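You operate a simulated robot arm through the tools that you are given. There is no shell and no other tool. Be economical: measure what you need, move in short steps, check, and stop when the job is done.

You are at the controls of a simulated two-armed robot. One attempt, no reset.

## Task
On the trough before the end board, fold the blue cover cloth in half and then in half again.

It is judged by the outcome, as a careful person would: the job done as asked, and still so three seconds after it is handed in. It fails if anything else is knocked over, pushed out of place, dropped, spilled or broken. A push-on lid holds only when it is set on centred and level and pressed home; a screw cap is set on level and turned clockwise until tight. Flat cloth is picked up by pressing the open fingertips on it (5 to 10 N) and closing them slowly along it; thin cloth reads only 2 to 8 mm in the jaws.

## Robot
Two 7-joint arms with two-finger parallel grippers on one trunk, on a base that drives. Base frame: it is fixed to the floor where the robot stands at the start and does not move with it; the origin is under the middle of the robot, x ahead of it, y to its left, z up. Readings come in m, rad, newtons and seconds.
The left shoulder is at the start at [0.07, 0.163, 1.02], the right one opposite. Places, roughly: trough before the end board [0.6, -0.5, 0.7]. Payload 3.43 kg a hand.
Tool frame (each hand has its own): the origin (TCP) lies between the finger pads and is the grasp point; the fingertips stand 0.034 m ahead of it; z points along the fingers, y is the line along which they close. The gripper opens to 0.128 m. The fingers are 0.024 m wide and 0.012 m thick; the gripper's body (0.048 by 0.13 m) begins 0.096 m behind the TCP.
Orientation is told as [roll, pitch, yaw] about the base's x, y, z axes, in that order, counted from this pose: with the fingers straight down and closing along the base's y, the tool's x points along the base's -x, its y along +y and its z along -z.

## Interface
- The arms move only by the tool apply_moves. It takes "left_commands", "right_commands" or both (then of equal length, played together; a hand with none holds still); each is a list of rows, each a list of 7 numbers: the turn, a rotation vector about the tool's x, y, z in rad, then the shift along the tool's x, y, z in m, then the opening in per cent of the stroke, from 0 (shut) to 100 (fully open). In form: [[ax, ay, az, tx, ty, tz, jaw], ...]. A call has 1 to 12 rows; each row shifts and turns the commanded pose from where the row before left it, along the tool's axes as they then stand. A row lasts 0.2 s, in which the tool goes at most 0.05 m and 0.15 rad; a call with a longer step from one row to the next is refused whole, and so is a gripper value outside its range. Where a pose cannot be reached the arm comes as near as it can. A force on the tool above 40 N (or 10 N above the force at the start of the call, whichever is more), or a blocked arm, ends the call early, and 0.2 s more pass. Each finger travels about 0.153 m/s and halts on what it meets, pressing with about 33 N; the grip force reading is that of the motor and also rises with nothing between the fingers. The clock runs only during rows and for 0.2 s after the last one: add rows that do not move to give the fingers time. It gives the time, the measured TCP pose, the force on the tool (base axes), the opening and the grip force at its end, in the units of the frame above (readings bear some noise).
- Cameras (640 x 400 px; columns grow to the right, rows downward): "scene" is now at [0.1252, 0.0012, 1.2364]; the picture's right is [0.04, -1.00, 0.00], its down [-0.74, -0.03, -0.67] and it looks along [0.67, 0.03, -0.74] (base axes); focal length 279 px, centre (320, 200). "left" rides on the left gripper at [0.076, 0.011, -0.16] in its tool frame; the picture's right is [-0.15, 0.99, 0.00], its down [-0.88, -0.13, -0.46] and it looks along [-0.45, -0.07, 0.89] (tool axes); focal length 234 px, centre (320, 200). "right" rides on the right gripper at [0.076, -0.011, -0.16] in its tool frame; the picture's right is [0.15, 0.99, 0.00], its down [-0.88, 0.13, -0.46] and it looks along [-0.45, 0.07, 0.89] (tool axes); focal length 234 px, centre (320, 200). There is no depth. A picture from a camera that has moved, and an enlarged one, comes with that camera's place and axes in the base frame and with its lens. The place of the scene camera against the robot may be out by one fixed shift of up to 0.012 m in any direction.
- grab_frame(camera): a new picture of that camera. It takes no simulated time.
- move_column(by): slides the trunk up (or, below 0, down) by that many m; the arms and the scene camera ride with it, the base frame stays. It gives what a move gives, with no picture.
- base_move(legs): drives the robot by 1 to 6 legs, each [ahead, left, turn to the left] in m, m and rad, along the robot's own axes; the way and the turn of a leg run together, so that a leg with both is an arc; at most 1.5 m and 3.142 rad a leg. The arms and the cameras ride along, it lands a little off, and it stops where it bumps. It gives what a move gives.
- pan_tilt(pan, tilt): turns the head with the scene camera to pan (to the left, within 1.501 rad either way) and tilt (down, from -0.506 to 1.204), counted from straight ahead of the robot. It gives what a move gives.
- enlarge(camera, box): a new picture of the part [left, top, right, bottom] of that camera's present view, enlarged. It takes no simulated time.
- hand_in(): hands the job in; it is judged then, once.

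Go step by step. Nothing tells you exact positions but the pictures and the camera data: compare them with the known pose of the tool, close in by small moves and look again before you grip or let go. The budget is 120 turns and 108 pictures, counting those below and the enlarged ones. Unless the task says otherwise, let go and move clear before handing in, and close with one line.

The tools are called after ">>>" by a JSON object that holds its "name" and its "arguments". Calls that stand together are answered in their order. apply_moves: Moves the arms, as the interface text tells. Its arguments: {"type":"object","properties":{"left_commands":{"type":"array"},"right_commands":{"type":"array"}},"required":[]} The other tools are called the same way: move_column (by) slides the trunk up or down; base_move (legs) drives the base; pan_tilt (pan, tilt) turns the head that bears the scene camera; grab_frame (camera) takes a picture; enlarge (camera, box) takes an enlarged picture of a part of a camera's view; hand_in () hands the job in.

At the start:

```text
time: 0.0
left_tcp_pos: [0.5416, 0.1923, 0.9204]
left_tool_rot: [-0.001, 0.001, 0.0]
left_force: [-0.8, -0.4, -0.4]
left_finger_gap: 0.128
left_grip_force: 0.1
right_tcp_pos: [0.5439, -0.2422, 0.8296]
right_tool_rot: [0.0, 0.0, 0.0]
right_force: [0.1, 0.3, -0.2]
right_finger_gap: 0.128
right_grip_force: 0.0
trunk travel left (down, up): [-0.5, 0.44]
robot x, y, heading: [-0.001, 0.0005, 0.007]
head pan, tilt: [0.038, 0.84]
```

scene: 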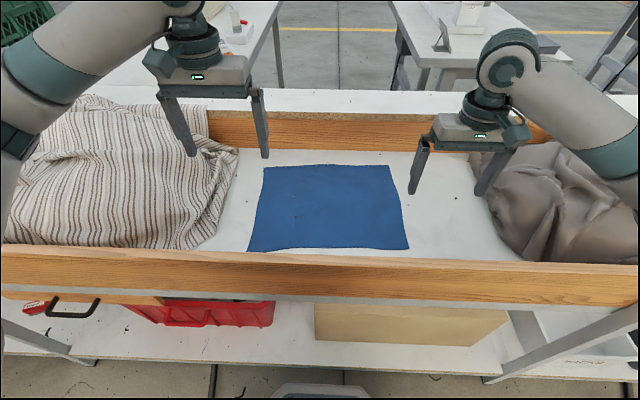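
right: 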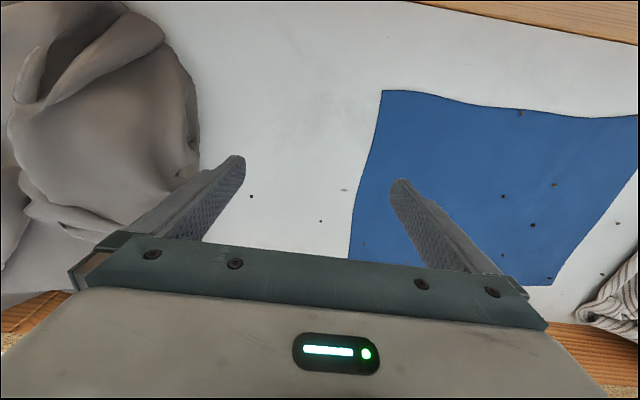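
left: 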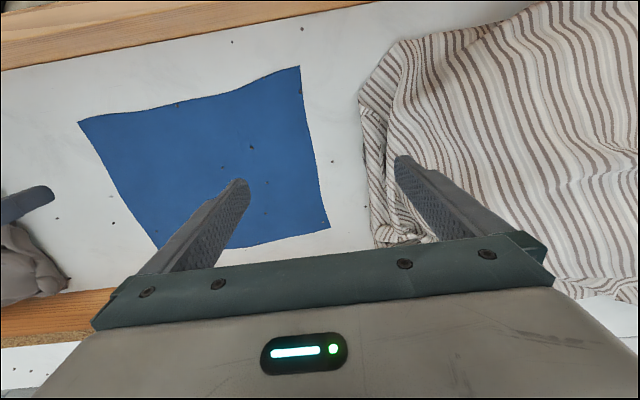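

The blue cloth lies flat in the trough straight ahead. Comparing the scene and right-hand views puts it at about z 0.70, spanning x 0.46–0.75 and y ±0.18. I plan to fold the far edge onto the near edge with both hands, then the right end onto the left, so I'm moving above the far corners first.

>>> {"name": "apply_moves", "arguments": {"left_commands": [[0, 0, 0, -0.035, -0.006, 0.024, 33], [0, 0, 0, -0.035, -0.006, 0.024, 33], [0, 0, 0, -0.035, -0.006, 0.024, 33], [0, 0, 0, -0.035, -0.006, 0.024, 33], [0, 0, 0, -0.035, -0.006, 0.024, 33], [0, 0, 0, 0, 0, 0, 33], [0, 0, 0, 0, 0, 0, 33]], "right_commands": [[0, 0, 0, -0.04, 0.0194, 0.006, 33], [0, 0, 0, -0.04, 0.0194, 0.006, 33], [0, 0, 0, -0.04, 0.0194, 0.006, 33], [0, 0, 0, -0.04, 0.0194, 0.006, 33], [0, 0, 0, -0.04, 0.0194, 0.006, 33], [0, 0, 0, 0, 0, 0, 33], [0, 0, 0, 0, 0, 0, 33]]}}

>>> {"name": "grab_frame", "arguments": {"camera": "right"}}

>>> {"name": "grab_frame", "arguments": {"camera": "left"}}

>>> {"name": "grab_frame", "arguments": {"camera": "scene"}}

```text
time: 1.6
left_tcp_pos: [0.7162, 0.1631, 0.7999]
left_tool_rot: [0.0, 0.0, 0.0]
left_force: [0.1, -0.8, 0.3]
left_finger_gap: 0.0423
left_grip_force: 0.0
right_tcp_pos: [0.744, -0.1481, 0.7997]
right_tool_rot: [-0.001, 0.001, 0.001]
right_force: [-0.2, -0.2, 0.1]
right_finger_gap: 0.0422
right_grip_force: 0.0
trunk travel left (down, up): [-0.5, 0.44]
robot x, y, heading: [-0.0007, 0.0001, -0.003]
head pan, tilt: [0.038, 0.84]
```

```text
104 pictures are left
camera right: at [0.6679, -0.1592, 0.9598], right [-0.15, 0.99, 0.0], down [0.88, 0.13, 0.46], along [0.45, 0.07, -0.89], focal length 234 px, centre (320, 200)
```

right: 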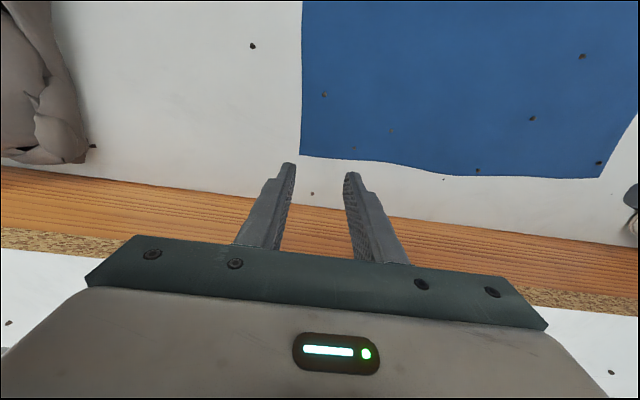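

```text
103 pictures are left
camera left: at [0.6408, 0.1736, 0.9593], right [0.15, 0.99, 0.0], down [0.88, -0.13, 0.45], along [0.45, -0.07, -0.89], focal length 234 px, centre (320, 200)
```

left: 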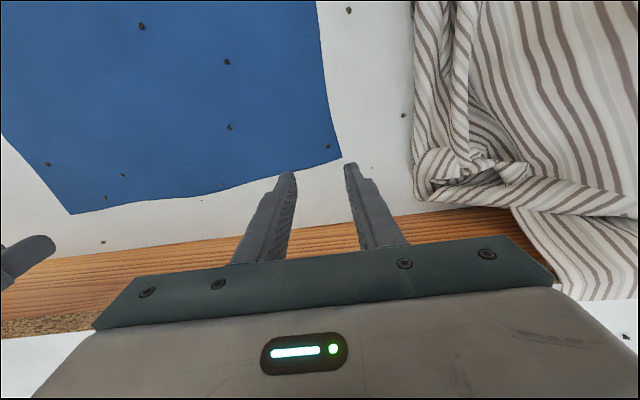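

```text
102 pictures are left
camera scene: at [0.1259, 0.0015, 1.2363], right [0.04, -1.0, 0.0], down [-0.74, -0.03, -0.67], along [0.67, 0.03, -0.75], focal length 279 px, centre (320, 200)
```

scene: 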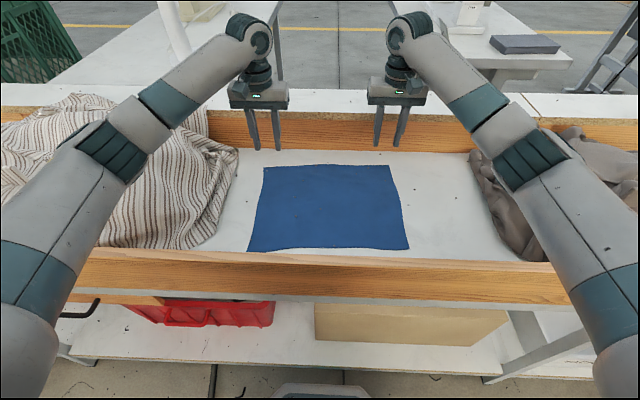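

The far corners work out at about FR (0.748, -0.170) and FL (0.722, 0.184). I'll shift slightly inward and go down close to the surface.

>>> {"name": "apply_moves", "arguments": {"left_commands": [[0, 0, 0, 0.009, -0.006, 0.02, 33], [0, 0, 0, 0, 0, 0.02, 33], [0, 0, 0, 0, 0, 0.012, 33], [0, 0, 0, 0, 0, 0, 33]], "right_commands": [[0, 0, 0, 0.01, 0.005, 0.02, 33], [0, 0, 0, 0, 0, 0.02, 33], [0, 0, 0, 0, 0, 0.012, 33], [0, 0, 0, 0, 0, 0, 33]]}}

>>> {"name": "grab_frame", "arguments": {"camera": "right"}}

>>> {"name": "grab_frame", "arguments": {"camera": "left"}}

```text
time: 2.6
left_tcp_pos: [0.7074, 0.155, 0.7486]
left_tool_rot: [-0.001, 0.0, 0.001]
left_force: [0.4, 0.3, 1.0]
left_finger_gap: 0.0418
left_grip_force: 0.1
right_tcp_pos: [0.7337, -0.1417, 0.7487]
right_tool_rot: [0.001, 0.0, 0.0]
right_force: [0.0, -0.6, 0.0]
right_finger_gap: 0.0421
right_grip_force: 0.1
trunk travel left (down, up): [-0.5, 0.44]
robot x, y, heading: [0.0011, 0.0001, -0.004]
head pan, tilt: [0.038, 0.84]
```

```text
101 pictures are left
camera right: at [0.6575, -0.1526, 0.9086], right [-0.15, 0.99, 0.0], down [0.88, 0.13, 0.46], along [0.45, 0.07, -0.89], focal length 234 px, centre (320, 200)
```

right: 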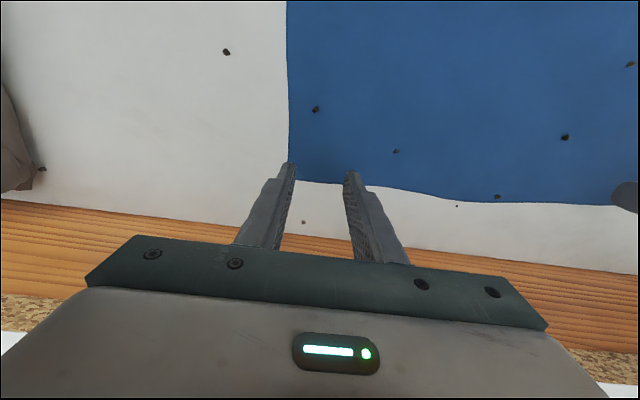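

```text
100 pictures are left
camera left: at [0.6314, 0.1678, 0.9081], right [0.15, 0.99, 0.0], down [0.88, -0.13, 0.46], along [0.45, -0.07, -0.89], focal length 234 px, centre (320, 200)
```

left: 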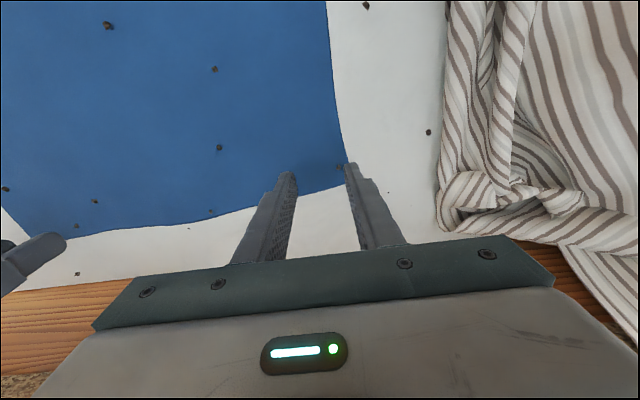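

Both outer fingers sit about on the cloth's side edges. I'll move 6 mm further in and come down to find contact.

>>> {"name": "apply_moves", "arguments": {"left_commands": [[0, 0, 0, 0.003, -0.006, 0.004, 33], [0, 0, 0, 0, 0, 0.003, 33], [0, 0, 0, 0, 0, 0.003, 33], [0, 0, 0, 0, 0, 0, 33]], "right_commands": [[0, 0, 0, 0.003, 0.006, 0.004, 33], [0, 0, 0, 0, 0, 0.003, 33], [0, 0, 0, 0, 0, 0.003, 33], [0, 0, 0, 0, 0, 0, 33]]}}

```text
time: 3.6
left_tcp_pos: [0.7055, 0.1514, 0.7392]
left_tool_rot: [0.0, -0.002, 0.001]
left_force: [-0.2, -0.1, 0.1]
left_finger_gap: 0.0422
left_grip_force: 0.1
right_tcp_pos: [0.7318, -0.1343, 0.7394]
right_tool_rot: [0.0, 0.001, 0.001]
right_force: [-0.7, -0.4, -0.2]
right_finger_gap: 0.0422
right_grip_force: 0.2
trunk travel left (down, up): [-0.5, 0.44]
robot x, y, heading: [-0.0023, 0.0006, -0.0]
head pan, tilt: [0.038, 0.84]
```

>>> {"name": "apply_moves", "arguments": {"left_commands": [[0, 0, 0, 0, 0, 0.002, 33], [0, 0, 0, 0, 0, 0.002, 33], [0, 0, 0, 0, 0, 0, 33]], "right_commands": [[0, 0, 0, 0, 0, 0.002, 33], [0, 0, 0, 0, 0, 0.002, 33], [0, 0, 0, 0, 0, 0, 33]]}}

>>> {"name": "grab_frame", "arguments": {"camera": "right"}}

>>> {"name": "grab_frame", "arguments": {"camera": "left"}}

```text
time: 4.4
left_tcp_pos: [0.7049, 0.1507, 0.7341]
left_tool_rot: [-0.001, 0.001, 0.001]
left_force: [-0.3, 0.3, -0.4]
left_finger_gap: 0.0423
left_grip_force: 0.0
right_tcp_pos: [0.731, -0.1353, 0.7331]
right_tool_rot: [0.002, -0.001, 0.001]
right_force: [-0.1, 0.7, -0.8]
right_finger_gap: 0.0423
right_grip_force: 0.0
trunk travel left (down, up): [-0.5, 0.44]
robot x, y, heading: [0.0002, 0.0027, -0.001]
head pan, tilt: [0.038, 0.84]
```

```text
99 pictures are left
camera right: at [0.6544, -0.1463, 0.8941], right [-0.15, 0.99, 0.0], down [0.88, 0.13, 0.46], along [0.45, 0.07, -0.89], focal length 234 px, centre (320, 200)
```

right: 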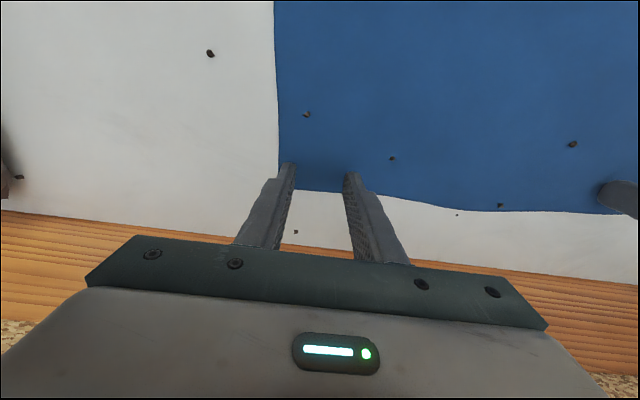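

```text
98 pictures are left
camera left: at [0.6292, 0.1617, 0.8938], right [0.15, 0.99, 0.0], down [0.88, -0.13, 0.46], along [0.45, -0.07, -0.89], focal length 234 px, centre (320, 200)
```

left: 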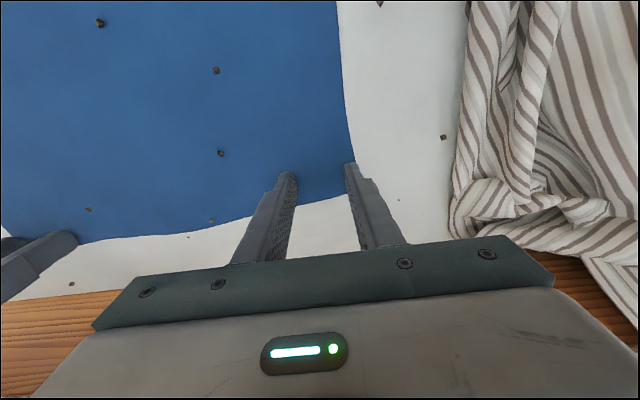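

No contact yet at tip z 0.70. Triangulating again gives a surface nearer 0.68, so I'll move a little further toward the far edge and keep descending.

>>> {"name": "apply_moves", "arguments": {"left_commands": [[0, 0, 0, -0.007, 0, 0.003, 33], [0, 0, 0, 0, 0, 0.004, 33], [0, 0, 0, 0, 0, 0.003, 33], [0, 0, 0, 0, 0, 0, 33]], "right_commands": [[0, 0, 0, -0.007, 0, 0.003, 33], [0, 0, 0, 0, 0, 0.004, 33], [0, 0, 0, 0, 0, 0.003, 33], [0, 0, 0, 0, 0, 0, 33]]}}

```text
time: 5.4
left_tcp_pos: [0.7106, 0.1502, 0.7307]
left_tool_rot: [-0.001, -0.01, 0.0]
left_force: [6.3, 0.5, 33.3]
left_finger_gap: 0.0424
left_grip_force: 0.1
right_tcp_pos: [0.736, -0.1356, 0.7303]
right_tool_rot: [0.003, -0.009, -0.001]
right_force: [3.5, 0.0, 20.3]
right_finger_gap: 0.0423
right_grip_force: 0.1
trunk travel left (down, up): [-0.5, 0.44]
robot x, y, heading: [-0.0025, -0.0024, 0.001]
head pan, tilt: [0.038, 0.84]
```

Contact is at TCP z 0.731, so the surface is at about 0.697. The push is too hard, so I'll ease off to a light press.

>>> {"name": "apply_moves", "arguments": {"left_commands": [[0, 0, 0, 0, 0, -0.005, 33], [0, 0, 0, 0, 0, 0, 33]], "right_commands": [[0, 0, 0, 0, 0, -0.003, 33], [0, 0, 0, 0, 0, 0, 33]]}}

>>> {"name": "grab_frame", "arguments": {"camera": "right"}}

>>> {"name": "grab_frame", "arguments": {"camera": "left"}}

```text
time: 6.0
left_tcp_pos: [0.7093, 0.1509, 0.7301]
left_tool_rot: [0.0, -0.002, 0.001]
left_force: [2.7, -2.4, 16.7]
left_finger_gap: 0.0418
left_grip_force: 0.1
right_tcp_pos: [0.7353, -0.1365, 0.7316]
right_tool_rot: [0.001, -0.006, -0.001]
right_force: [2.7, -0.3, 19.7]
right_finger_gap: 0.0421
right_grip_force: 0.1
trunk travel left (down, up): [-0.5, 0.44]
robot x, y, heading: [0.0025, 0.0017, -0.003]
head pan, tilt: [0.038, 0.84]
```

```text
97 pictures are left
camera right: at [0.6587, -0.1468, 0.8897], right [-0.15, 0.99, 0.0], down [0.88, 0.13, 0.46], along [0.45, 0.07, -0.89], focal length 234 px, centre (320, 200)
```

right: 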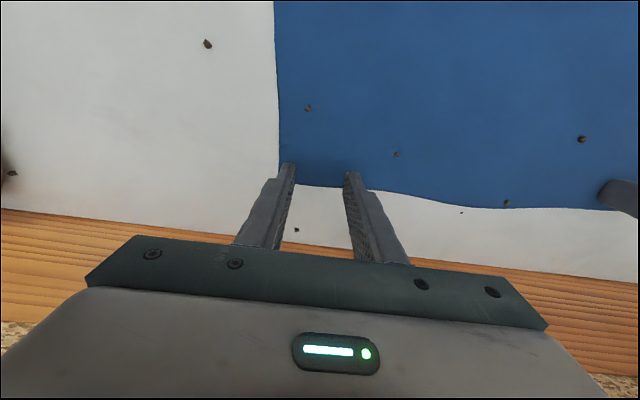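

```text
96 pictures are left
camera left: at [0.6332, 0.1614, 0.8897], right [0.15, 0.99, 0.0], down [0.88, -0.13, 0.46], along [0.45, -0.07, -0.89], focal length 234 px, centre (320, 200)
```

left: 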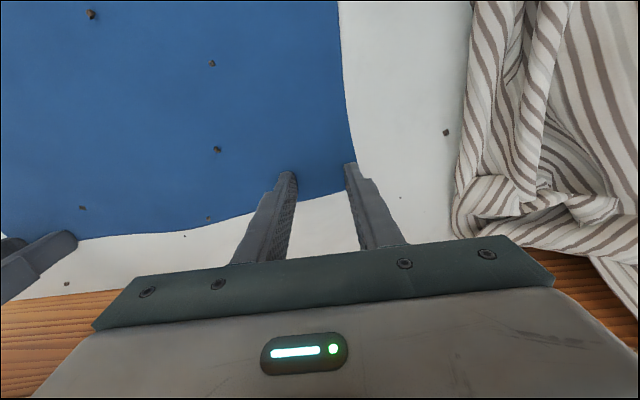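

Both sets of fingertips are on the cloth at its far corners. I'll ease off a bit more, then close slowly along it.

>>> {"name": "apply_moves", "arguments": {"left_commands": [[0, 0, 0, 0, 0, -0.0015, 33], [0, 0, 0, 0, 0, 0, 33], [0, 0, 0, 0, 0, 0, 28], [0, 0, 0, 0, 0, 0, 24], [0, 0, 0, 0, 0, 0, 20], [0, 0, 0, 0, 0, 0, 16], [0, 0, 0, 0, 0, 0, 12], [0, 0, 0, 0, 0, 0, 8], [0, 0, 0, 0, 0, 0, 4], [0, 0, 0, 0, 0, 0, 0], [0, 0, 0, 0, 0, 0, 0]], "right_commands": [[0, 0, 0, 0, 0, -0.002, 33], [0, 0, 0, 0, 0, 0, 33], [0, 0, 0, 0, 0, 0, 28], [0, 0, 0, 0, 0, 0, 24], [0, 0, 0, 0, 0, 0, 20], [0, 0, 0, 0, 0, 0, 16], [0, 0, 0, 0, 0, 0, 12], [0, 0, 0, 0, 0, 0, 8], [0, 0, 0, 0, 0, 0, 4], [0, 0, 0, 0, 0, 0, 0], [0, 0, 0, 0, 0, 0, 0]]}}

>>> {"name": "grab_frame", "arguments": {"camera": "right"}}

>>> {"name": "grab_frame", "arguments": {"camera": "left"}}

```text
time: 8.4
left_tcp_pos: [0.7105, 0.1503, 0.7307]
left_tool_rot: [0.001, 0.001, 0.001]
left_force: [-0.9, 0.4, 1.0]
left_finger_gap: 0.0
left_grip_force: 33.3
right_tcp_pos: [0.7396, -0.136, 0.7314]
right_tool_rot: [0.001, -0.002, -0.001]
right_force: [-0.3, 0.1, 11.4]
right_finger_gap: 0.0026
right_grip_force: 32.3
trunk travel left (down, up): [-0.5, 0.44]
robot x, y, heading: [0.0055, -0.0005, -0.006]
head pan, tilt: [0.038, 0.84]
```

```text
95 pictures are left
camera right: at [0.6604, -0.1467, 0.89], right [-0.15, 0.99, 0.0], down [0.88, 0.13, 0.46], along [0.45, 0.07, -0.89], focal length 234 px, centre (320, 200)
```

right: 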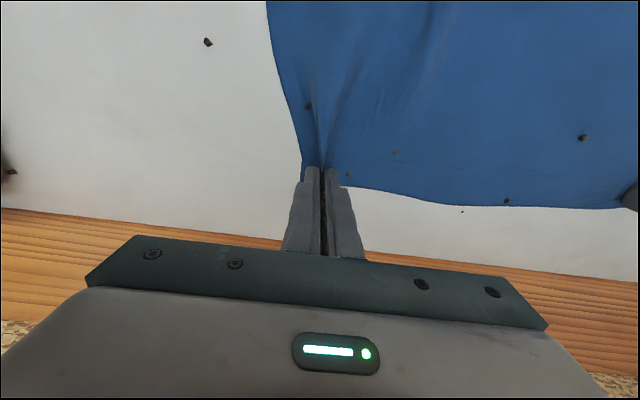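

```text
94 pictures are left
camera left: at [0.635, 0.1619, 0.8904], right [0.15, 0.99, 0.0], down [0.88, -0.13, 0.46], along [0.45, -0.07, -0.89], focal length 234 px, centre (320, 200)
```

left: 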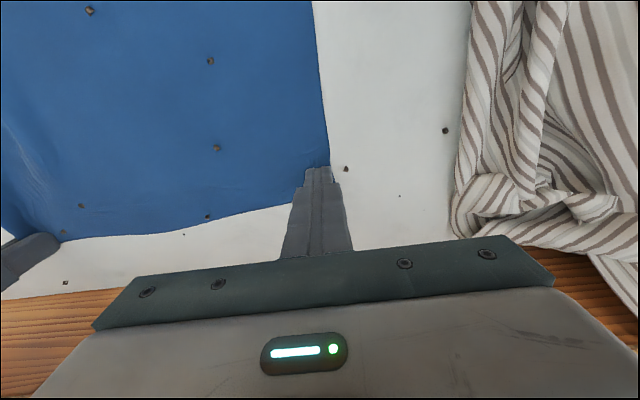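

The right hand holds the cloth, but the left slipped off and dragged the corner about 2 cm inward. I'll lift the left hand, open, shift in and press again.

>>> {"name": "apply_moves", "arguments": {"left_commands": [[0, 0, 0, 0, 0, -0.01, 0], [0, 0, 0, 0.003, -0.022, 0, 33], [0, 0, 0, 0, 0, 0, 33], [0, 0, 0, 0, 0, 0.006, 33], [0, 0, 0, 0, 0, 0.005, 33], [0, 0, 0, 0, 0, 0.001, 33], [0, 0, 0, 0, 0, 0, 33]]}}

>>> {"name": "grab_frame", "arguments": {"camera": "left"}}

```text
time: 10.0
left_tcp_pos: [0.7071, 0.1291, 0.7303]
left_tool_rot: [0.001, -0.003, -0.001]
left_force: [0.5, 3.2, 17.6]
left_finger_gap: 0.0433
left_grip_force: 0.3
right_tcp_pos: [0.7372, -0.1364, 0.73]
right_tool_rot: [0.0, -0.003, -0.001]
right_force: [0.7, 0.2, 4.7]
right_finger_gap: 0.0026
right_grip_force: 33.3
trunk travel left (down, up): [-0.5, 0.44]
robot x, y, heading: [-0.0005, 0.0038, -0.0]
head pan, tilt: [0.038, 0.84]
```

```text
93 pictures are left
camera left: at [0.6315, 0.1396, 0.8896], right [0.15, 0.99, 0.0], down [0.88, -0.13, 0.46], along [0.45, -0.07, -0.89], focal length 234 px, centre (320, 200)
```

left: 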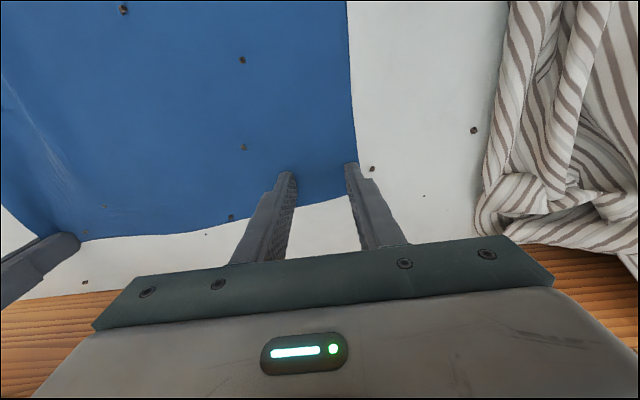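

>>> {"name": "apply_moves", "arguments": {"left_commands": [[0, 0, 0, 0, 0, -0.001, 33], [0, 0, 0, 0, 0, 0, 29], [0, 0, 0, 0, 0, 0, 25], [0, 0, 0, 0, 0, 0, 21], [0, 0, 0, 0, 0, 0, 17], [0, 0, 0, 0, 0, 0, 13], [0, 0, 0, 0, 0, 0, 9], [0, 0, 0, 0, 0, 0, 5], [0, 0, 0, 0, 0, 0, 2], [0, 0, 0, 0, 0, 0, 0], [0, 0, 0, 0, 0, 0, 0]]}}

>>> {"name": "grab_frame", "arguments": {"camera": "left"}}

```text
time: 12.4
left_tcp_pos: [0.7072, 0.1283, 0.7302]
left_tool_rot: [-0.001, -0.002, 0.001]
left_force: [1.1, 0.6, 17.2]
left_finger_gap: 0.006
left_grip_force: 32.5
right_tcp_pos: [0.7384, -0.135, 0.7301]
right_tool_rot: [-0.001, -0.001, -0.001]
right_force: [-0.4, 2.5, 0.3]
right_finger_gap: 0.0024
right_grip_force: 32.7
trunk travel left (down, up): [-0.5, 0.44]
robot x, y, heading: [-0.0013, -0.003, -0.003]
head pan, tilt: [0.038, 0.84]
```

```text
92 pictures are left
camera left: at [0.6311, 0.1399, 0.8897], right [0.15, 0.99, 0.0], down [0.88, -0.13, 0.46], along [0.45, -0.07, -0.89], focal length 234 px, centre (320, 200)
```

left: 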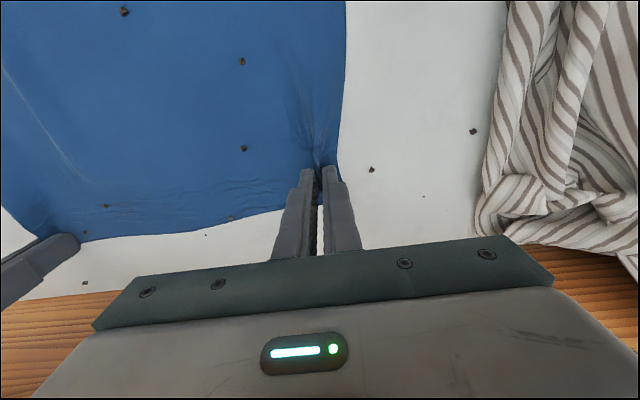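

Both hands grip now. I'll lift a little, moving the hands apart slightly to remove slack, and check.

>>> {"name": "apply_moves", "arguments": {"left_commands": [[0, 0, 0, 0.005, 0.004, -0.015, 0], [0, 0, 0, 0.005, 0.004, -0.02, 0], [0, 0, 0, 0.01, 0.006, -0.02, 0], [0, 0, 0, 0.01, 0.004, -0.02, 0], [0, 0, 0, 0, 0, 0, 0]], "right_commands": [[0, 0, 0, 0.005, -0.003, -0.015, 0], [0, 0, 0, 0.005, -0.003, -0.02, 0], [0, 0, 0, 0.01, -0.003, -0.02, 0], [0, 0, 0, 0.01, -0.003, -0.02, 0], [0, 0, 0, 0, 0, 0, 0]]}}

>>> {"name": "grab_frame", "arguments": {"camera": "scene"}}

```text
time: 13.8
left_tcp_pos: [0.6778, 0.1388, 0.8042]
left_tool_rot: [-0.014, -0.004, -0.01]
left_force: [0.3, -24.0, 0.1]
left_finger_gap: 0.0023
left_grip_force: 32.9
right_tcp_pos: [0.707, -0.1381, 0.805]
right_tool_rot: [0.011, -0.003, 0.012]
right_force: [-2.2, 22.5, -0.2]
right_finger_gap: 0.0029
right_grip_force: 33.3
trunk travel left (down, up): [-0.5, 0.44]
robot x, y, heading: [-0.0018, 0.0019, -0.001]
head pan, tilt: [0.038, 0.84]
stopped in row 5 (left hand): the force on the tool passed its limit (the readings are from after the stop); the commanded pose is now the measured one
```

```text
91 pictures are left
camera scene: at [0.1249, 0.0012, 1.2364], right [0.04, -1.0, 0.0], down [-0.74, -0.03, -0.67], along [0.67, 0.03, -0.74], focal length 279 px, centre (320, 200)
```

scene: 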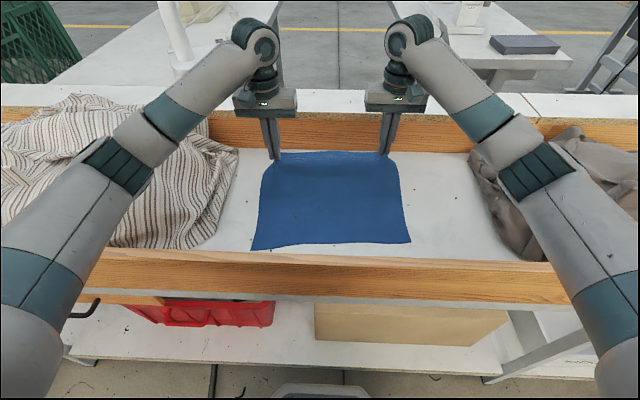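

The top edge hangs straight between both hands and is taut at about 24 N. I'll ease them inward a little and carry the edge over in an arc toward the near edge.

>>> {"name": "apply_moves", "arguments": {"left_commands": [[0, 0, 0, 0.0165, -0.003, -0.0135, 0], [0, 0, 0, 0.0165, -0.003, -0.0135, 0], [0, 0, 0, 0.025, -0.0015, -0.009, 0], [0, 0, 0, 0.025, -0.0015, -0.009, 0], [0, 0, 0, 0.025, -0.0015, 0.0065, 0], [0, 0, 0, 0.025, -0.0015, 0.0065, 0], [0, 0, 0, 0, 0, 0, 0]], "right_commands": [[0, 0, 0, 0.02, 0.003, -0.013, 0], [0, 0, 0, 0.02, 0.003, -0.013, 0], [0, 0, 0, 0.025, -0.0015, -0.009, 0], [0, 0, 0, 0.025, -0.0015, -0.009, 0], [0, 0, 0, 0.025, -0.0015, 0.0065, 0], [0, 0, 0, 0.025, -0.0015, 0.0065, 0], [0, 0, 0, 0, 0, 0, 0]]}}

>>> {"name": "grab_frame", "arguments": {"camera": "scene"}}

>>> {"name": "grab_frame", "arguments": {"camera": "right"}}

>>> {"name": "grab_frame", "arguments": {"camera": "left"}}

```text
time: 15.4
left_tcp_pos: [0.5445, 0.1311, 0.8344]
left_tool_rot: [-0.007, -0.001, -0.002]
left_force: [1.4, -18.6, -0.3]
left_finger_gap: 0.0025
left_grip_force: 33.3
right_tcp_pos: [0.5689, -0.1428, 0.834]
right_tool_rot: [0.005, -0.002, 0.005]
right_force: [0.0, 17.8, 0.5]
right_finger_gap: 0.0026
right_grip_force: 33.0
trunk travel left (down, up): [-0.5, 0.44]
robot x, y, heading: [-0.0023, -0.003, 0.0]
head pan, tilt: [0.038, 0.84]
```

```text
90 pictures are left
camera scene: at [0.1258, 0.0014, 1.2363], right [0.04, -1.0, 0.0], down [-0.74, -0.03, -0.67], along [0.67, 0.03, -0.75], focal length 279 px, centre (320, 200)
```

scene: 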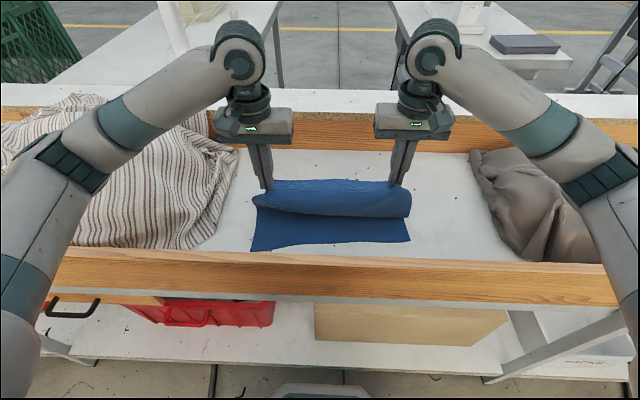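

```text
89 pictures are left
camera right: at [0.4914, -0.1546, 0.9933], right [-0.15, 0.99, 0.0], down [0.88, 0.13, 0.46], along [0.45, 0.07, -0.89], focal length 234 px, centre (320, 200)
```

right: 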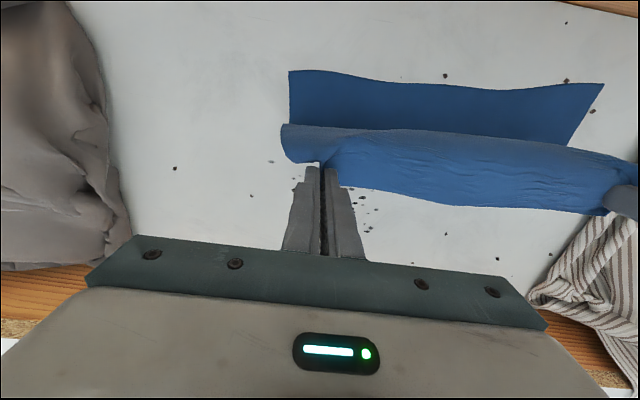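

```text
88 pictures are left
camera left: at [0.4682, 0.1442, 0.9938], right [0.15, 0.99, -0.01], down [0.88, -0.13, 0.46], along [0.45, -0.07, -0.89], focal length 234 px, centre (320, 200)
```

left: 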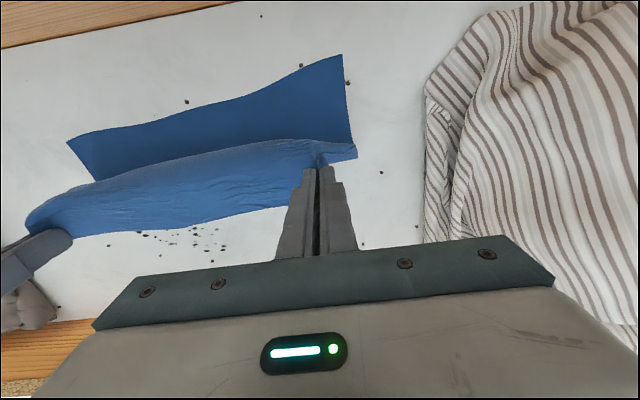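

The fold is going well, and the edge is straight and level over the near half. Next I'll finish the arc and lower the edge onto the near edge.

>>> {"name": "apply_moves", "arguments": {"left_commands": [[0, 0, 0, 0.025, -0.001, 0.015, 0], [0, 0, 0, 0.02, -0.001, 0.02, 0], [0, 0, 0, 0.015, 0, 0.022, 0], [0, 0, 0, 0.009, 0, 0.02, 0], [0, 0, 0, 0.0045, 0, 0.012, 0], [0, 0, 0, 0, 0, 0.004, 0], [0, 0, 0, 0, 0, 0, 0]], "right_commands": [[0, 0, 0, 0.025, -0.001, 0.015, 0], [0, 0, 0, 0.02, -0.001, 0.02, 0], [0, 0, 0, 0.014, 0, 0.022, 0], [0, 0, 0, 0.008, 0, 0.02, 0], [0, 0, 0, 0.004, 0, 0.012, 0], [0, 0, 0, 0, 0, 0.004, 0], [0, 0, 0, 0, 0, 0, 0]]}}

>>> {"name": "grab_frame", "arguments": {"camera": "scene"}}

>>> {"name": "grab_frame", "arguments": {"camera": "right"}}

>>> {"name": "grab_frame", "arguments": {"camera": "left"}}

```text
time: 17.0
left_tcp_pos: [0.4723, 0.1281, 0.741]
left_tool_rot: [-0.008, -0.001, -0.007]
left_force: [1.1, -17.7, -0.2]
left_finger_gap: 0.0023
left_grip_force: 33.0
right_tcp_pos: [0.4961, -0.1437, 0.7424]
right_tool_rot: [0.005, 0.0, 0.006]
right_force: [-1.4, 17.3, -0.2]
right_finger_gap: 0.0023
right_grip_force: 33.2
trunk travel left (down, up): [-0.5, 0.44]
robot x, y, heading: [0.0016, -0.0005, -0.001]
head pan, tilt: [0.038, 0.84]
```

```text
87 pictures are left
camera scene: at [0.1252, 0.0012, 1.2364], right [0.04, -1.0, 0.0], down [-0.74, -0.03, -0.67], along [0.67, 0.03, -0.74], focal length 279 px, centre (320, 200)
```

scene: 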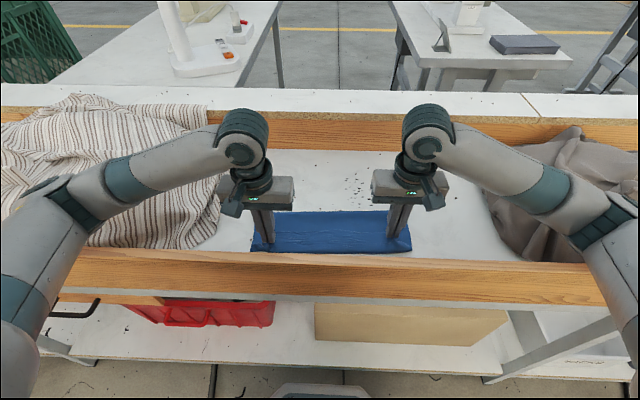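

```text
86 pictures are left
camera right: at [0.4188, -0.1567, 0.9017], right [-0.15, 0.99, 0.0], down [0.88, 0.13, 0.46], along [0.45, 0.07, -0.89], focal length 234 px, centre (320, 200)
```

right: 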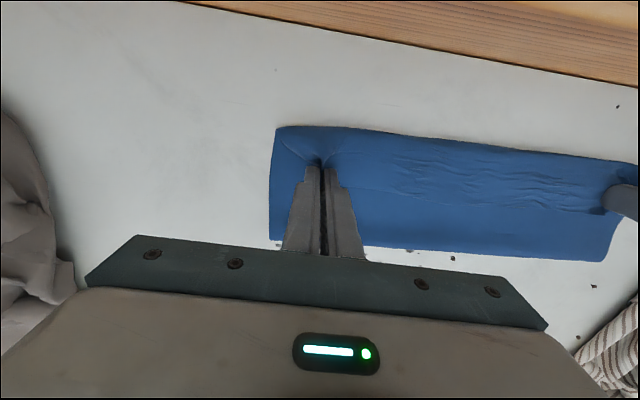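

```text
85 pictures are left
camera left: at [0.3954, 0.1416, 0.9013], right [0.15, 0.99, -0.01], down [0.88, -0.13, 0.46], along [0.45, -0.07, -0.89], focal length 234 px, centre (320, 200)
```

left: 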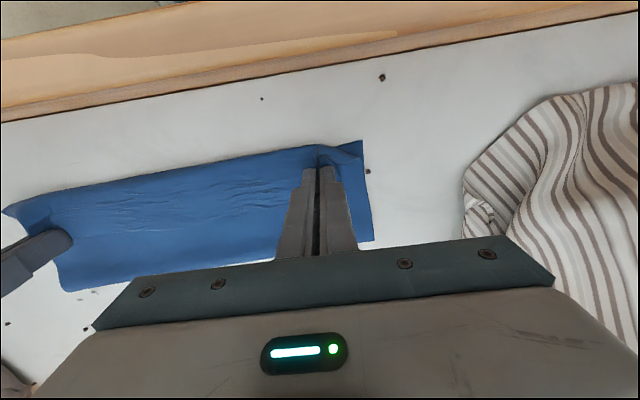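

The far edge lies almost exactly over the near edge. I'll relax the tension, lower the last few millimetres, open gently and lift clear.

>>> {"name": "apply_moves", "arguments": {"left_commands": [[0, 0, 0, 0, -0.003, 0.003, 0], [0, 0, 0, 0, -0.001, 0.002, 0], [0, 0, 0, 0, 0, 0, 5], [0, 0, 0, 0, 0, 0, 12], [0, 0, 0, 0, 0, 0, 20], [0, 0, 0, 0, 0, -0.004, 20], [0, 0, 0, 0, 0, -0.015, 20], [0, 0, 0, 0, 0, -0.03, 20], [0, 0, 0, 0, 0, -0.04, 20], [0, 0, 0, 0, 0.03, -0.03, 20]], "right_commands": [[0, 0, 0, 0, 0.003, 0.003, 0], [0, 0, 0, 0, 0.001, 0.003, 0], [0, 0, 0, 0, 0, 0, 5], [0, 0, 0, 0, 0, 0, 12], [0, 0, 0, 0, 0, 0, 20], [0, 0, 0, 0, 0, -0.004, 20], [0, 0, 0, 0, 0, -0.015, 20], [0, 0, 0, 0, 0, -0.03, 20], [0, 0, 0, 0, 0, -0.04, 20], [0, 0, 0, 0, -0.03, -0.03, 20]]}}

>>> {"name": "grab_frame", "arguments": {"camera": "scene"}}

>>> {"name": "grab_frame", "arguments": {"camera": "right"}}

>>> {"name": "grab_frame", "arguments": {"camera": "left"}}

```text
time: 19.2
left_tcp_pos: [0.4686, 0.1575, 0.8578]
left_tool_rot: [-0.006, -0.005, -0.003]
left_force: [-0.7, -0.2, -0.3]
left_finger_gap: 0.0256
left_grip_force: 0.0
right_tcp_pos: [0.4922, -0.1707, 0.8537]
right_tool_rot: [0.005, -0.001, 0.004]
right_force: [-0.1, 0.4, 0.8]
right_finger_gap: 0.0256
right_grip_force: 0.1
trunk travel left (down, up): [-0.5, 0.44]
robot x, y, heading: [-0.0011, -0.0013, -0.0]
head pan, tilt: [0.038, 0.84]
```

```text
84 pictures are left
camera scene: at [0.1234, 0.0011, 1.2364], right [0.04, -1.0, 0.0], down [-0.74, -0.03, -0.67], along [0.67, 0.03, -0.74], focal length 279 px, centre (320, 200)
```

scene: 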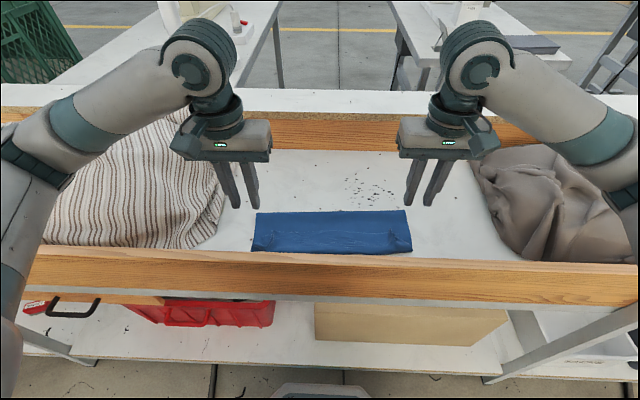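

```text
83 pictures are left
camera right: at [0.4159, -0.1833, 1.0118], right [-0.15, 0.99, 0.0], down [0.88, 0.13, 0.46], along [0.45, 0.07, -0.89], focal length 234 px, centre (320, 200)
```

right: 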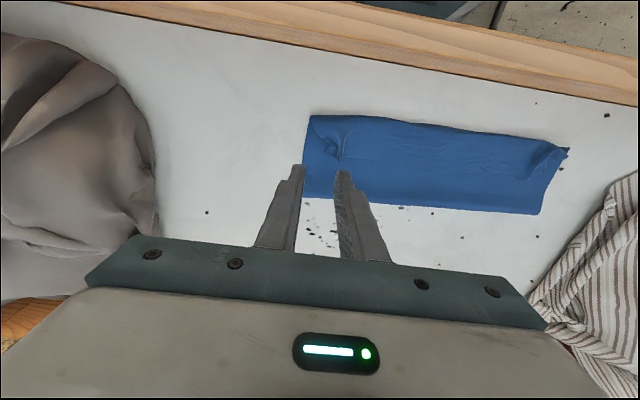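

```text
82 pictures are left
camera left: at [0.3923, 0.1681, 1.0167], right [0.15, 0.99, -0.01], down [0.88, -0.13, 0.46], along [0.45, -0.07, -0.89], focal length 234 px, centre (320, 200)
```

left: 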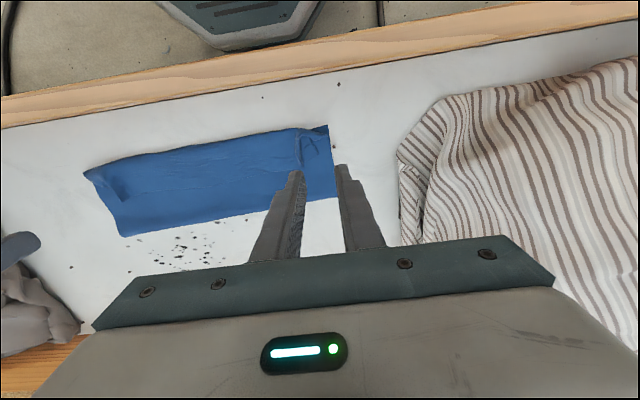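

The first fold is down. I'll zoom in to see how well the layers' edges line up.

>>> {"name": "enlarge", "arguments": {"camera": "scene", "box": [235, 195, 425, 270]}}

>>> {"name": "enlarge", "arguments": {"camera": "right", "box": [280, 90, 580, 230]}}

>>> {"name": "enlarge", "arguments": {"camera": "left", "box": [70, 100, 360, 250]}}

```text
3.37 times, centred on (330, 232) of scene
camera zoom: at [0.1234, 0.0011, 1.2364], right [0.04, -1.0, 0.0], down [-0.74, -0.03, -0.67], along [0.67, 0.03, -0.74], focal length 940 px, centre (286, 90)
```

zoom: 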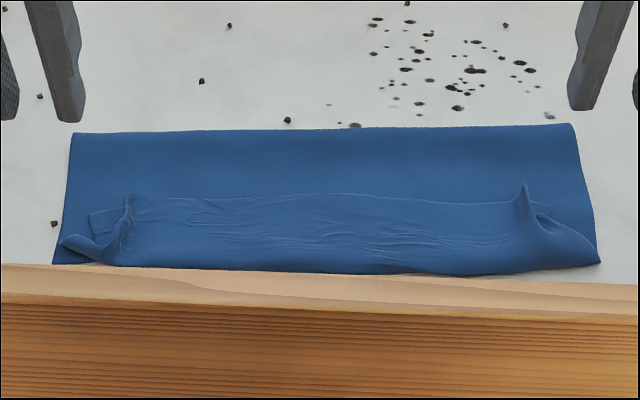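

```text
2.13 times, centred on (430, 160) of right
camera zoom: at [0.4159, -0.1833, 1.0118], right [-0.15, 0.99, 0.0], down [0.88, 0.13, 0.46], along [0.45, 0.07, -0.89], focal length 500 px, centre (85, 285)
```

zoom: 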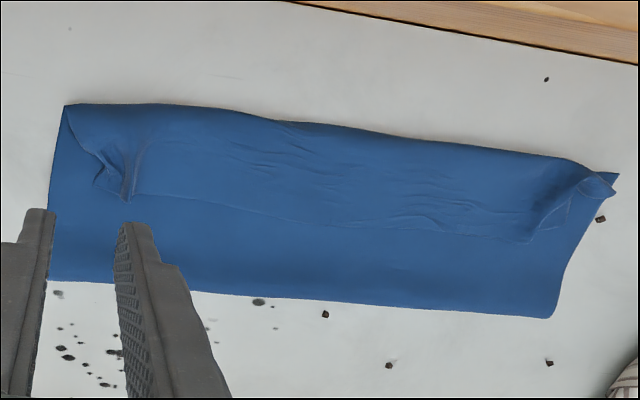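

```text
2.21 times, centred on (215, 175) of left
camera zoom: at [0.3923, 0.1681, 1.0167], right [0.15, 0.99, -0.01], down [0.88, -0.13, 0.46], along [0.45, -0.07, -0.89], focal length 517 px, centre (552, 255)
```

zoom: 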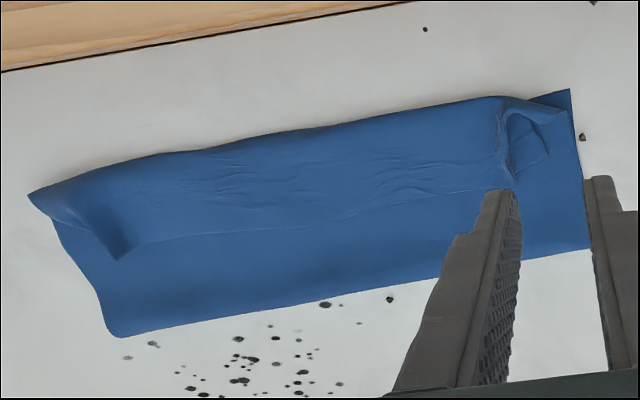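

The layers show what went wrong. The held edge kept its original facing, so a strip of about 6 cm folded back on top, and the far edge now lies face-up at x≈0.52. I'll re-grip the two tufts, carry the edge back to flat, and redo the fold holding only the very edge.

>>> {"name": "apply_moves", "arguments": {"left_commands": [[0, 0, 0, -0.005, -0.0315, 0, 28], [0, 0, 0, 0, 0, 0.04, 28], [0, 0, 0, 0, 0, 0.04, 28], [0, 0, 0, 0, 0, 0.025, 28], [0, 0, 0, 0, 0, 0.014, 28], [0, 0, 0, 0, 0, 0, 20], [0, 0, 0, 0, 0, 0, 12], [0, 0, 0, 0, 0, 0, 6], [0, 0, 0, 0, 0, 0, 0], [0, 0, 0, 0, 0, 0, 0]], "right_commands": [[0, 0, 0, -0.007, 0.0287, 0, 28], [0, 0, 0, 0, 0, 0.04, 28], [0, 0, 0, 0, 0, 0.04, 28], [0, 0, 0, 0, 0, 0.025, 28], [0, 0, 0, 0, 0, 0.011, 28], [0, 0, 0, 0, 0, 0, 20], [0, 0, 0, 0, 0, 0, 12], [0, 0, 0, 0, 0, 0, 6], [0, 0, 0, 0, 0, 0, 0], [0, 0, 0, 0, 0, 0, 0]]}}

>>> {"name": "grab_frame", "arguments": {"camera": "right"}}

>>> {"name": "grab_frame", "arguments": {"camera": "left"}}

```text
time: 21.4
left_tcp_pos: [0.4767, 0.1246, 0.7366]
left_tool_rot: [-0.006, -0.003, -0.005]
left_force: [0.6, -2.5, -0.3]
left_finger_gap: 0.0026
left_grip_force: 33.3
right_tcp_pos: [0.5037, -0.1414, 0.7382]
right_tool_rot: [0.006, -0.002, 0.005]
right_force: [-0.8, 2.6, -0.4]
right_finger_gap: 0.0025
right_grip_force: 32.9
trunk travel left (down, up): [-0.5, 0.44]
robot x, y, heading: [-0.0012, 0.0008, 0.001]
head pan, tilt: [0.038, 0.84]
```

```text
78 pictures are left
camera right: at [0.4262, -0.1533, 0.8975], right [-0.15, 0.99, 0.0], down [0.88, 0.13, 0.46], along [0.45, 0.07, -0.89], focal length 234 px, centre (320, 200)
```

right: 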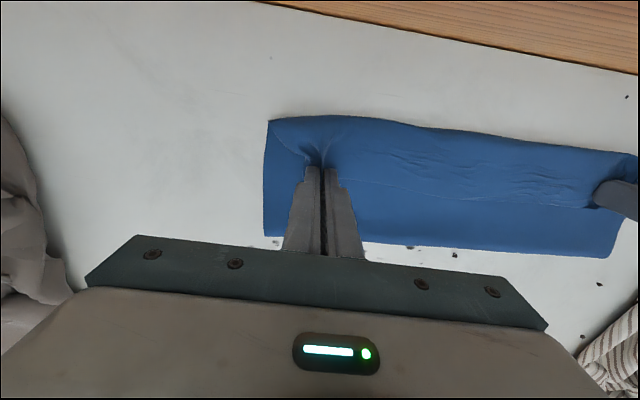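

```text
77 pictures are left
camera left: at [0.4007, 0.1362, 0.8961], right [0.15, 0.99, -0.01], down [0.88, -0.13, 0.46], along [0.45, -0.07, -0.89], focal length 234 px, centre (320, 200)
```

left: 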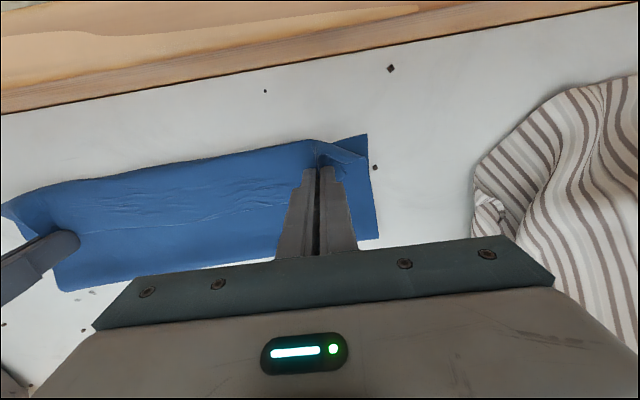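

Both tufts are held again. I'll reverse the arc to spread the cloth flat.

>>> {"name": "apply_moves", "arguments": {"left_commands": [[0, 0, 0, 0, 0, -0.03, 0], [0, 0, 0, -0.01, 0, -0.035, 0], [0, 0, 0, -0.03, 0, -0.03, 0], [0, 0, 0, -0.04, 0, -0.02, 0], [0, 0, 0, -0.045, 0, -0.005, 0], [0, 0, 0, -0.045, 0, 0.01, 0], [0, 0, 0, -0.03, 0, 0.03, 0], [0, 0, 0, -0.015, 0, 0.03, 0], [0, 0, 0, -0.01, 0, 0.03, 0], [0, 0, 0, -0.005, 0, 0.018, 0], [0, 0, 0, 0, 0, 0, 0]], "right_commands": [[0, 0, 0, 0, 0, -0.03, 0], [0, 0, 0, -0.01, 0, -0.035, 0], [0, 0, 0, -0.03, 0, -0.03, 0], [0, 0, 0, -0.04, 0, -0.02, 0], [0, 0, 0, -0.045, 0, -0.005, 0], [0, 0, 0, -0.045, 0, 0.01, 0], [0, 0, 0, -0.03, 0, 0.03, 0], [0, 0, 0, -0.015, 0, 0.03, 0], [0, 0, 0, -0.01, 0, 0.03, 0], [0, 0, 0, -0.005, 0, 0.018, 0], [0, 0, 0, 0, 0, 0, 0]]}}

>>> {"name": "grab_frame", "arguments": {"camera": "scene"}}

>>> {"name": "grab_frame", "arguments": {"camera": "left"}}

```text
time: 23.8
left_tcp_pos: [0.7063, 0.1242, 0.7391]
left_tool_rot: [-0.007, -0.004, -0.003]
left_force: [0.1, -3.6, -0.5]
left_finger_gap: 0.002
left_grip_force: 33.1
right_tcp_pos: [0.7346, -0.141, 0.7414]
right_tool_rot: [0.005, -0.002, 0.006]
right_force: [-0.1, 3.3, 0.3]
right_finger_gap: 0.0024
right_grip_force: 33.3
trunk travel left (down, up): [-0.5, 0.44]
robot x, y, heading: [0.0036, 0.0007, -0.0]
head pan, tilt: [0.038, 0.84]
```

```text
76 pictures are left
camera scene: at [0.1251, 0.0013, 1.2364], right [0.04, -1.0, 0.0], down [-0.74, -0.03, -0.67], along [0.67, 0.03, -0.74], focal length 279 px, centre (320, 200)
```

scene: 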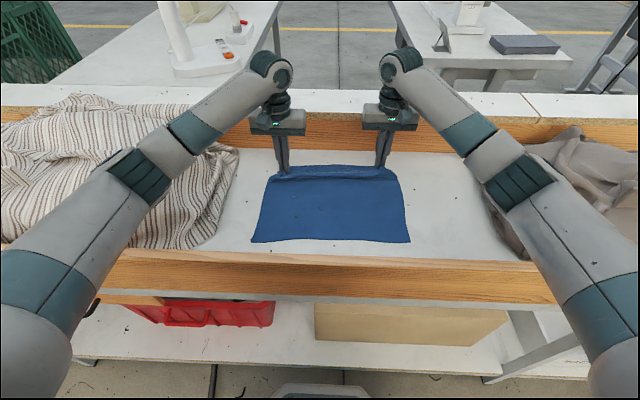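

```text
75 pictures are left
camera left: at [0.6298, 0.1366, 0.898], right [0.15, 0.99, -0.01], down [0.88, -0.13, 0.46], along [0.45, -0.07, -0.89], focal length 234 px, centre (320, 200)
```

left: 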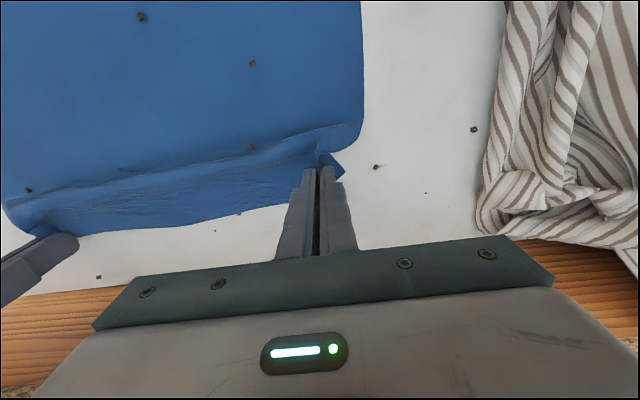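

A roll of slack sits just in front of the grips, so I'll pull outward a little to flatten it.

>>> {"name": "apply_moves", "arguments": {"left_commands": [[0, 0, 0, -0.012, 0.002, -0.005, 0], [0, 0, 0, -0.012, 0.002, 0, 0], [0, 0, 0, -0.01, 0.002, 0, 0], [0, 0, 0, 0, 0, 0.005, 0], [0, 0, 0, 0, 0, 0, 0]], "right_commands": [[0, 0, 0, -0.012, -0.001, -0.005, 0], [0, 0, 0, -0.012, -0.001, 0, 0], [0, 0, 0, -0.01, -0.001, 0, 0], [0, 0, 0, 0, 0, 0.005, 0], [0, 0, 0, 0, 0, 0, 0]]}}

>>> {"name": "grab_frame", "arguments": {"camera": "left"}}

>>> {"name": "grab_frame", "arguments": {"camera": "right"}}

```text
time: 25.0
left_tcp_pos: [0.7393, 0.1278, 0.7396]
left_tool_rot: [-0.006, -0.002, -0.004]
left_force: [0.5, -10.7, 1.1]
left_finger_gap: 0.0021
left_grip_force: 33.0
right_tcp_pos: [0.7676, -0.1433, 0.7435]
right_tool_rot: [0.005, -0.003, 0.006]
right_force: [-0.4, 11.0, 0.7]
right_finger_gap: 0.0023
right_grip_force: 33.1
trunk travel left (down, up): [-0.5, 0.44]
robot x, y, heading: [-0.0019, -0.0008, -0.002]
head pan, tilt: [0.038, 0.84]
```

```text
74 pictures are left
camera left: at [0.6637, 0.1405, 0.8987], right [0.15, 0.99, -0.01], down [0.88, -0.13, 0.46], along [0.45, -0.08, -0.89], focal length 234 px, centre (320, 200)
```

left: 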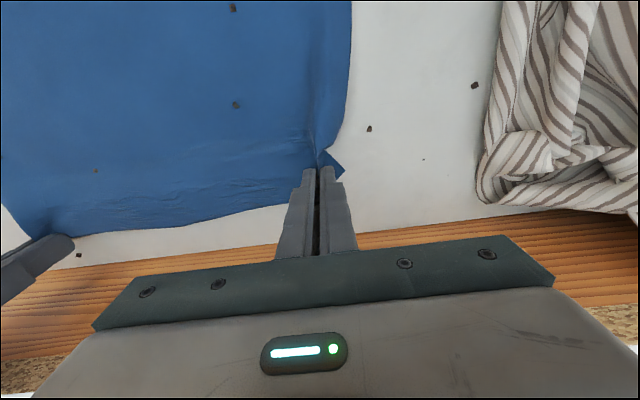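

```text
73 pictures are left
camera right: at [0.6906, -0.1557, 0.9015], right [-0.15, 0.99, 0.01], down [0.88, 0.13, 0.46], along [0.45, 0.07, -0.89], focal length 234 px, centre (320, 200)
```

right: 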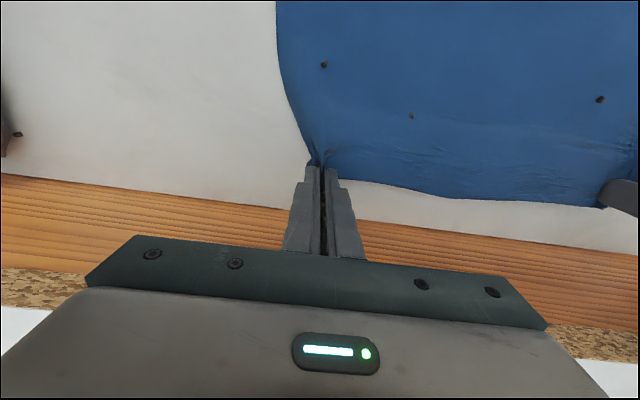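

The cloth is flat again. The right grip is at the very edge, but the left is about 2 cm inside, so I'll re-grip the left nearer the edge.

>>> {"name": "apply_moves", "arguments": {"left_commands": [[0, 0, 0, 0, 0, 0, 12], [0, 0, 0, 0, 0, 0, 24], [0, 0, 0, 0, 0, -0.02, 24], [0, 0, 0, -0.02, 0, -0.01, 24], [0, 0, 0, 0, 0, 0, 24]]}}

>>> {"name": "grab_frame", "arguments": {"camera": "left"}}

```text
time: 26.2
left_tcp_pos: [0.7599, 0.1305, 0.7695]
left_tool_rot: [-0.005, -0.001, -0.003]
left_force: [-0.3, -0.4, -0.2]
left_finger_gap: 0.0306
left_grip_force: 0.0
right_tcp_pos: [0.7687, -0.1427, 0.7412]
right_tool_rot: [0.002, -0.003, 0.004]
right_force: [-0.2, 0.6, 0.1]
right_finger_gap: 0.0021
right_grip_force: 32.7
trunk travel left (down, up): [-0.5, 0.44]
robot x, y, heading: [-0.0024, 0.0001, 0.006]
head pan, tilt: [0.038, 0.84]
```

```text
72 pictures are left
camera left: at [0.6836, 0.1423, 0.9286], right [0.15, 0.99, -0.01], down [0.88, -0.13, 0.46], along [0.45, -0.07, -0.89], focal length 234 px, centre (320, 200)
```

left: 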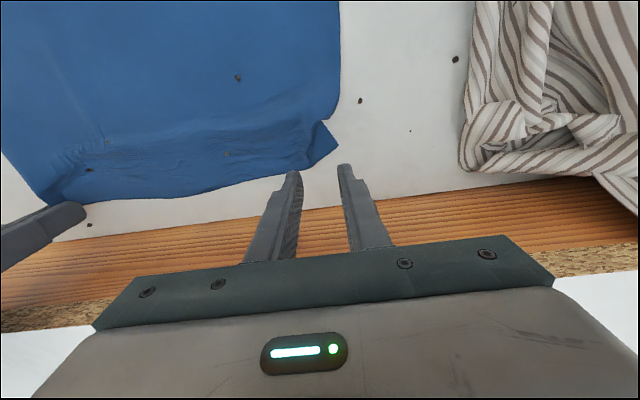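

>>> {"name": "apply_moves", "arguments": {"left_commands": [[0, 0, 0, 0.003, -0.01, 0.015, 31], [0, 0, 0, 0, 0, 0.015, 31], [0, 0, 0, 0, 0, 0.008, 31], [0, 0, 0, 0, 0, 0.003, 31], [0, 0, 0, 0, 0, 0, 31]]}}

>>> {"name": "grab_frame", "arguments": {"camera": "left"}}

```text
time: 27.4
left_tcp_pos: [0.7565, 0.1179, 0.732]
left_tool_rot: [-0.008, -0.006, -0.006]
left_force: [1.9, 1.6, 9.8]
left_finger_gap: 0.0399
left_grip_force: 0.6
right_tcp_pos: [0.7678, -0.1444, 0.7428]
right_tool_rot: [0.004, -0.004, 0.006]
right_force: [0.2, 0.3, 0.0]
right_finger_gap: 0.0021
right_grip_force: 33.7
trunk travel left (down, up): [-0.5, 0.44]
robot x, y, heading: [-0.0004, 0.0021, 0.001]
head pan, tilt: [0.038, 0.84]
```

```text
71 pictures are left
camera left: at [0.6803, 0.1303, 0.8896], right [0.15, 0.99, -0.01], down [0.88, -0.13, 0.46], along [0.45, -0.07, -0.89], focal length 234 px, centre (320, 200)
```

left: 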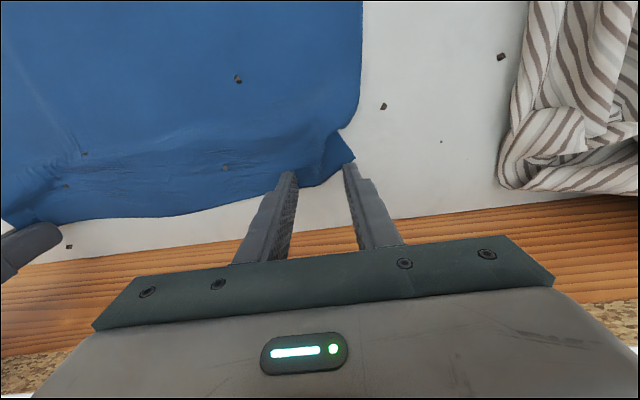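

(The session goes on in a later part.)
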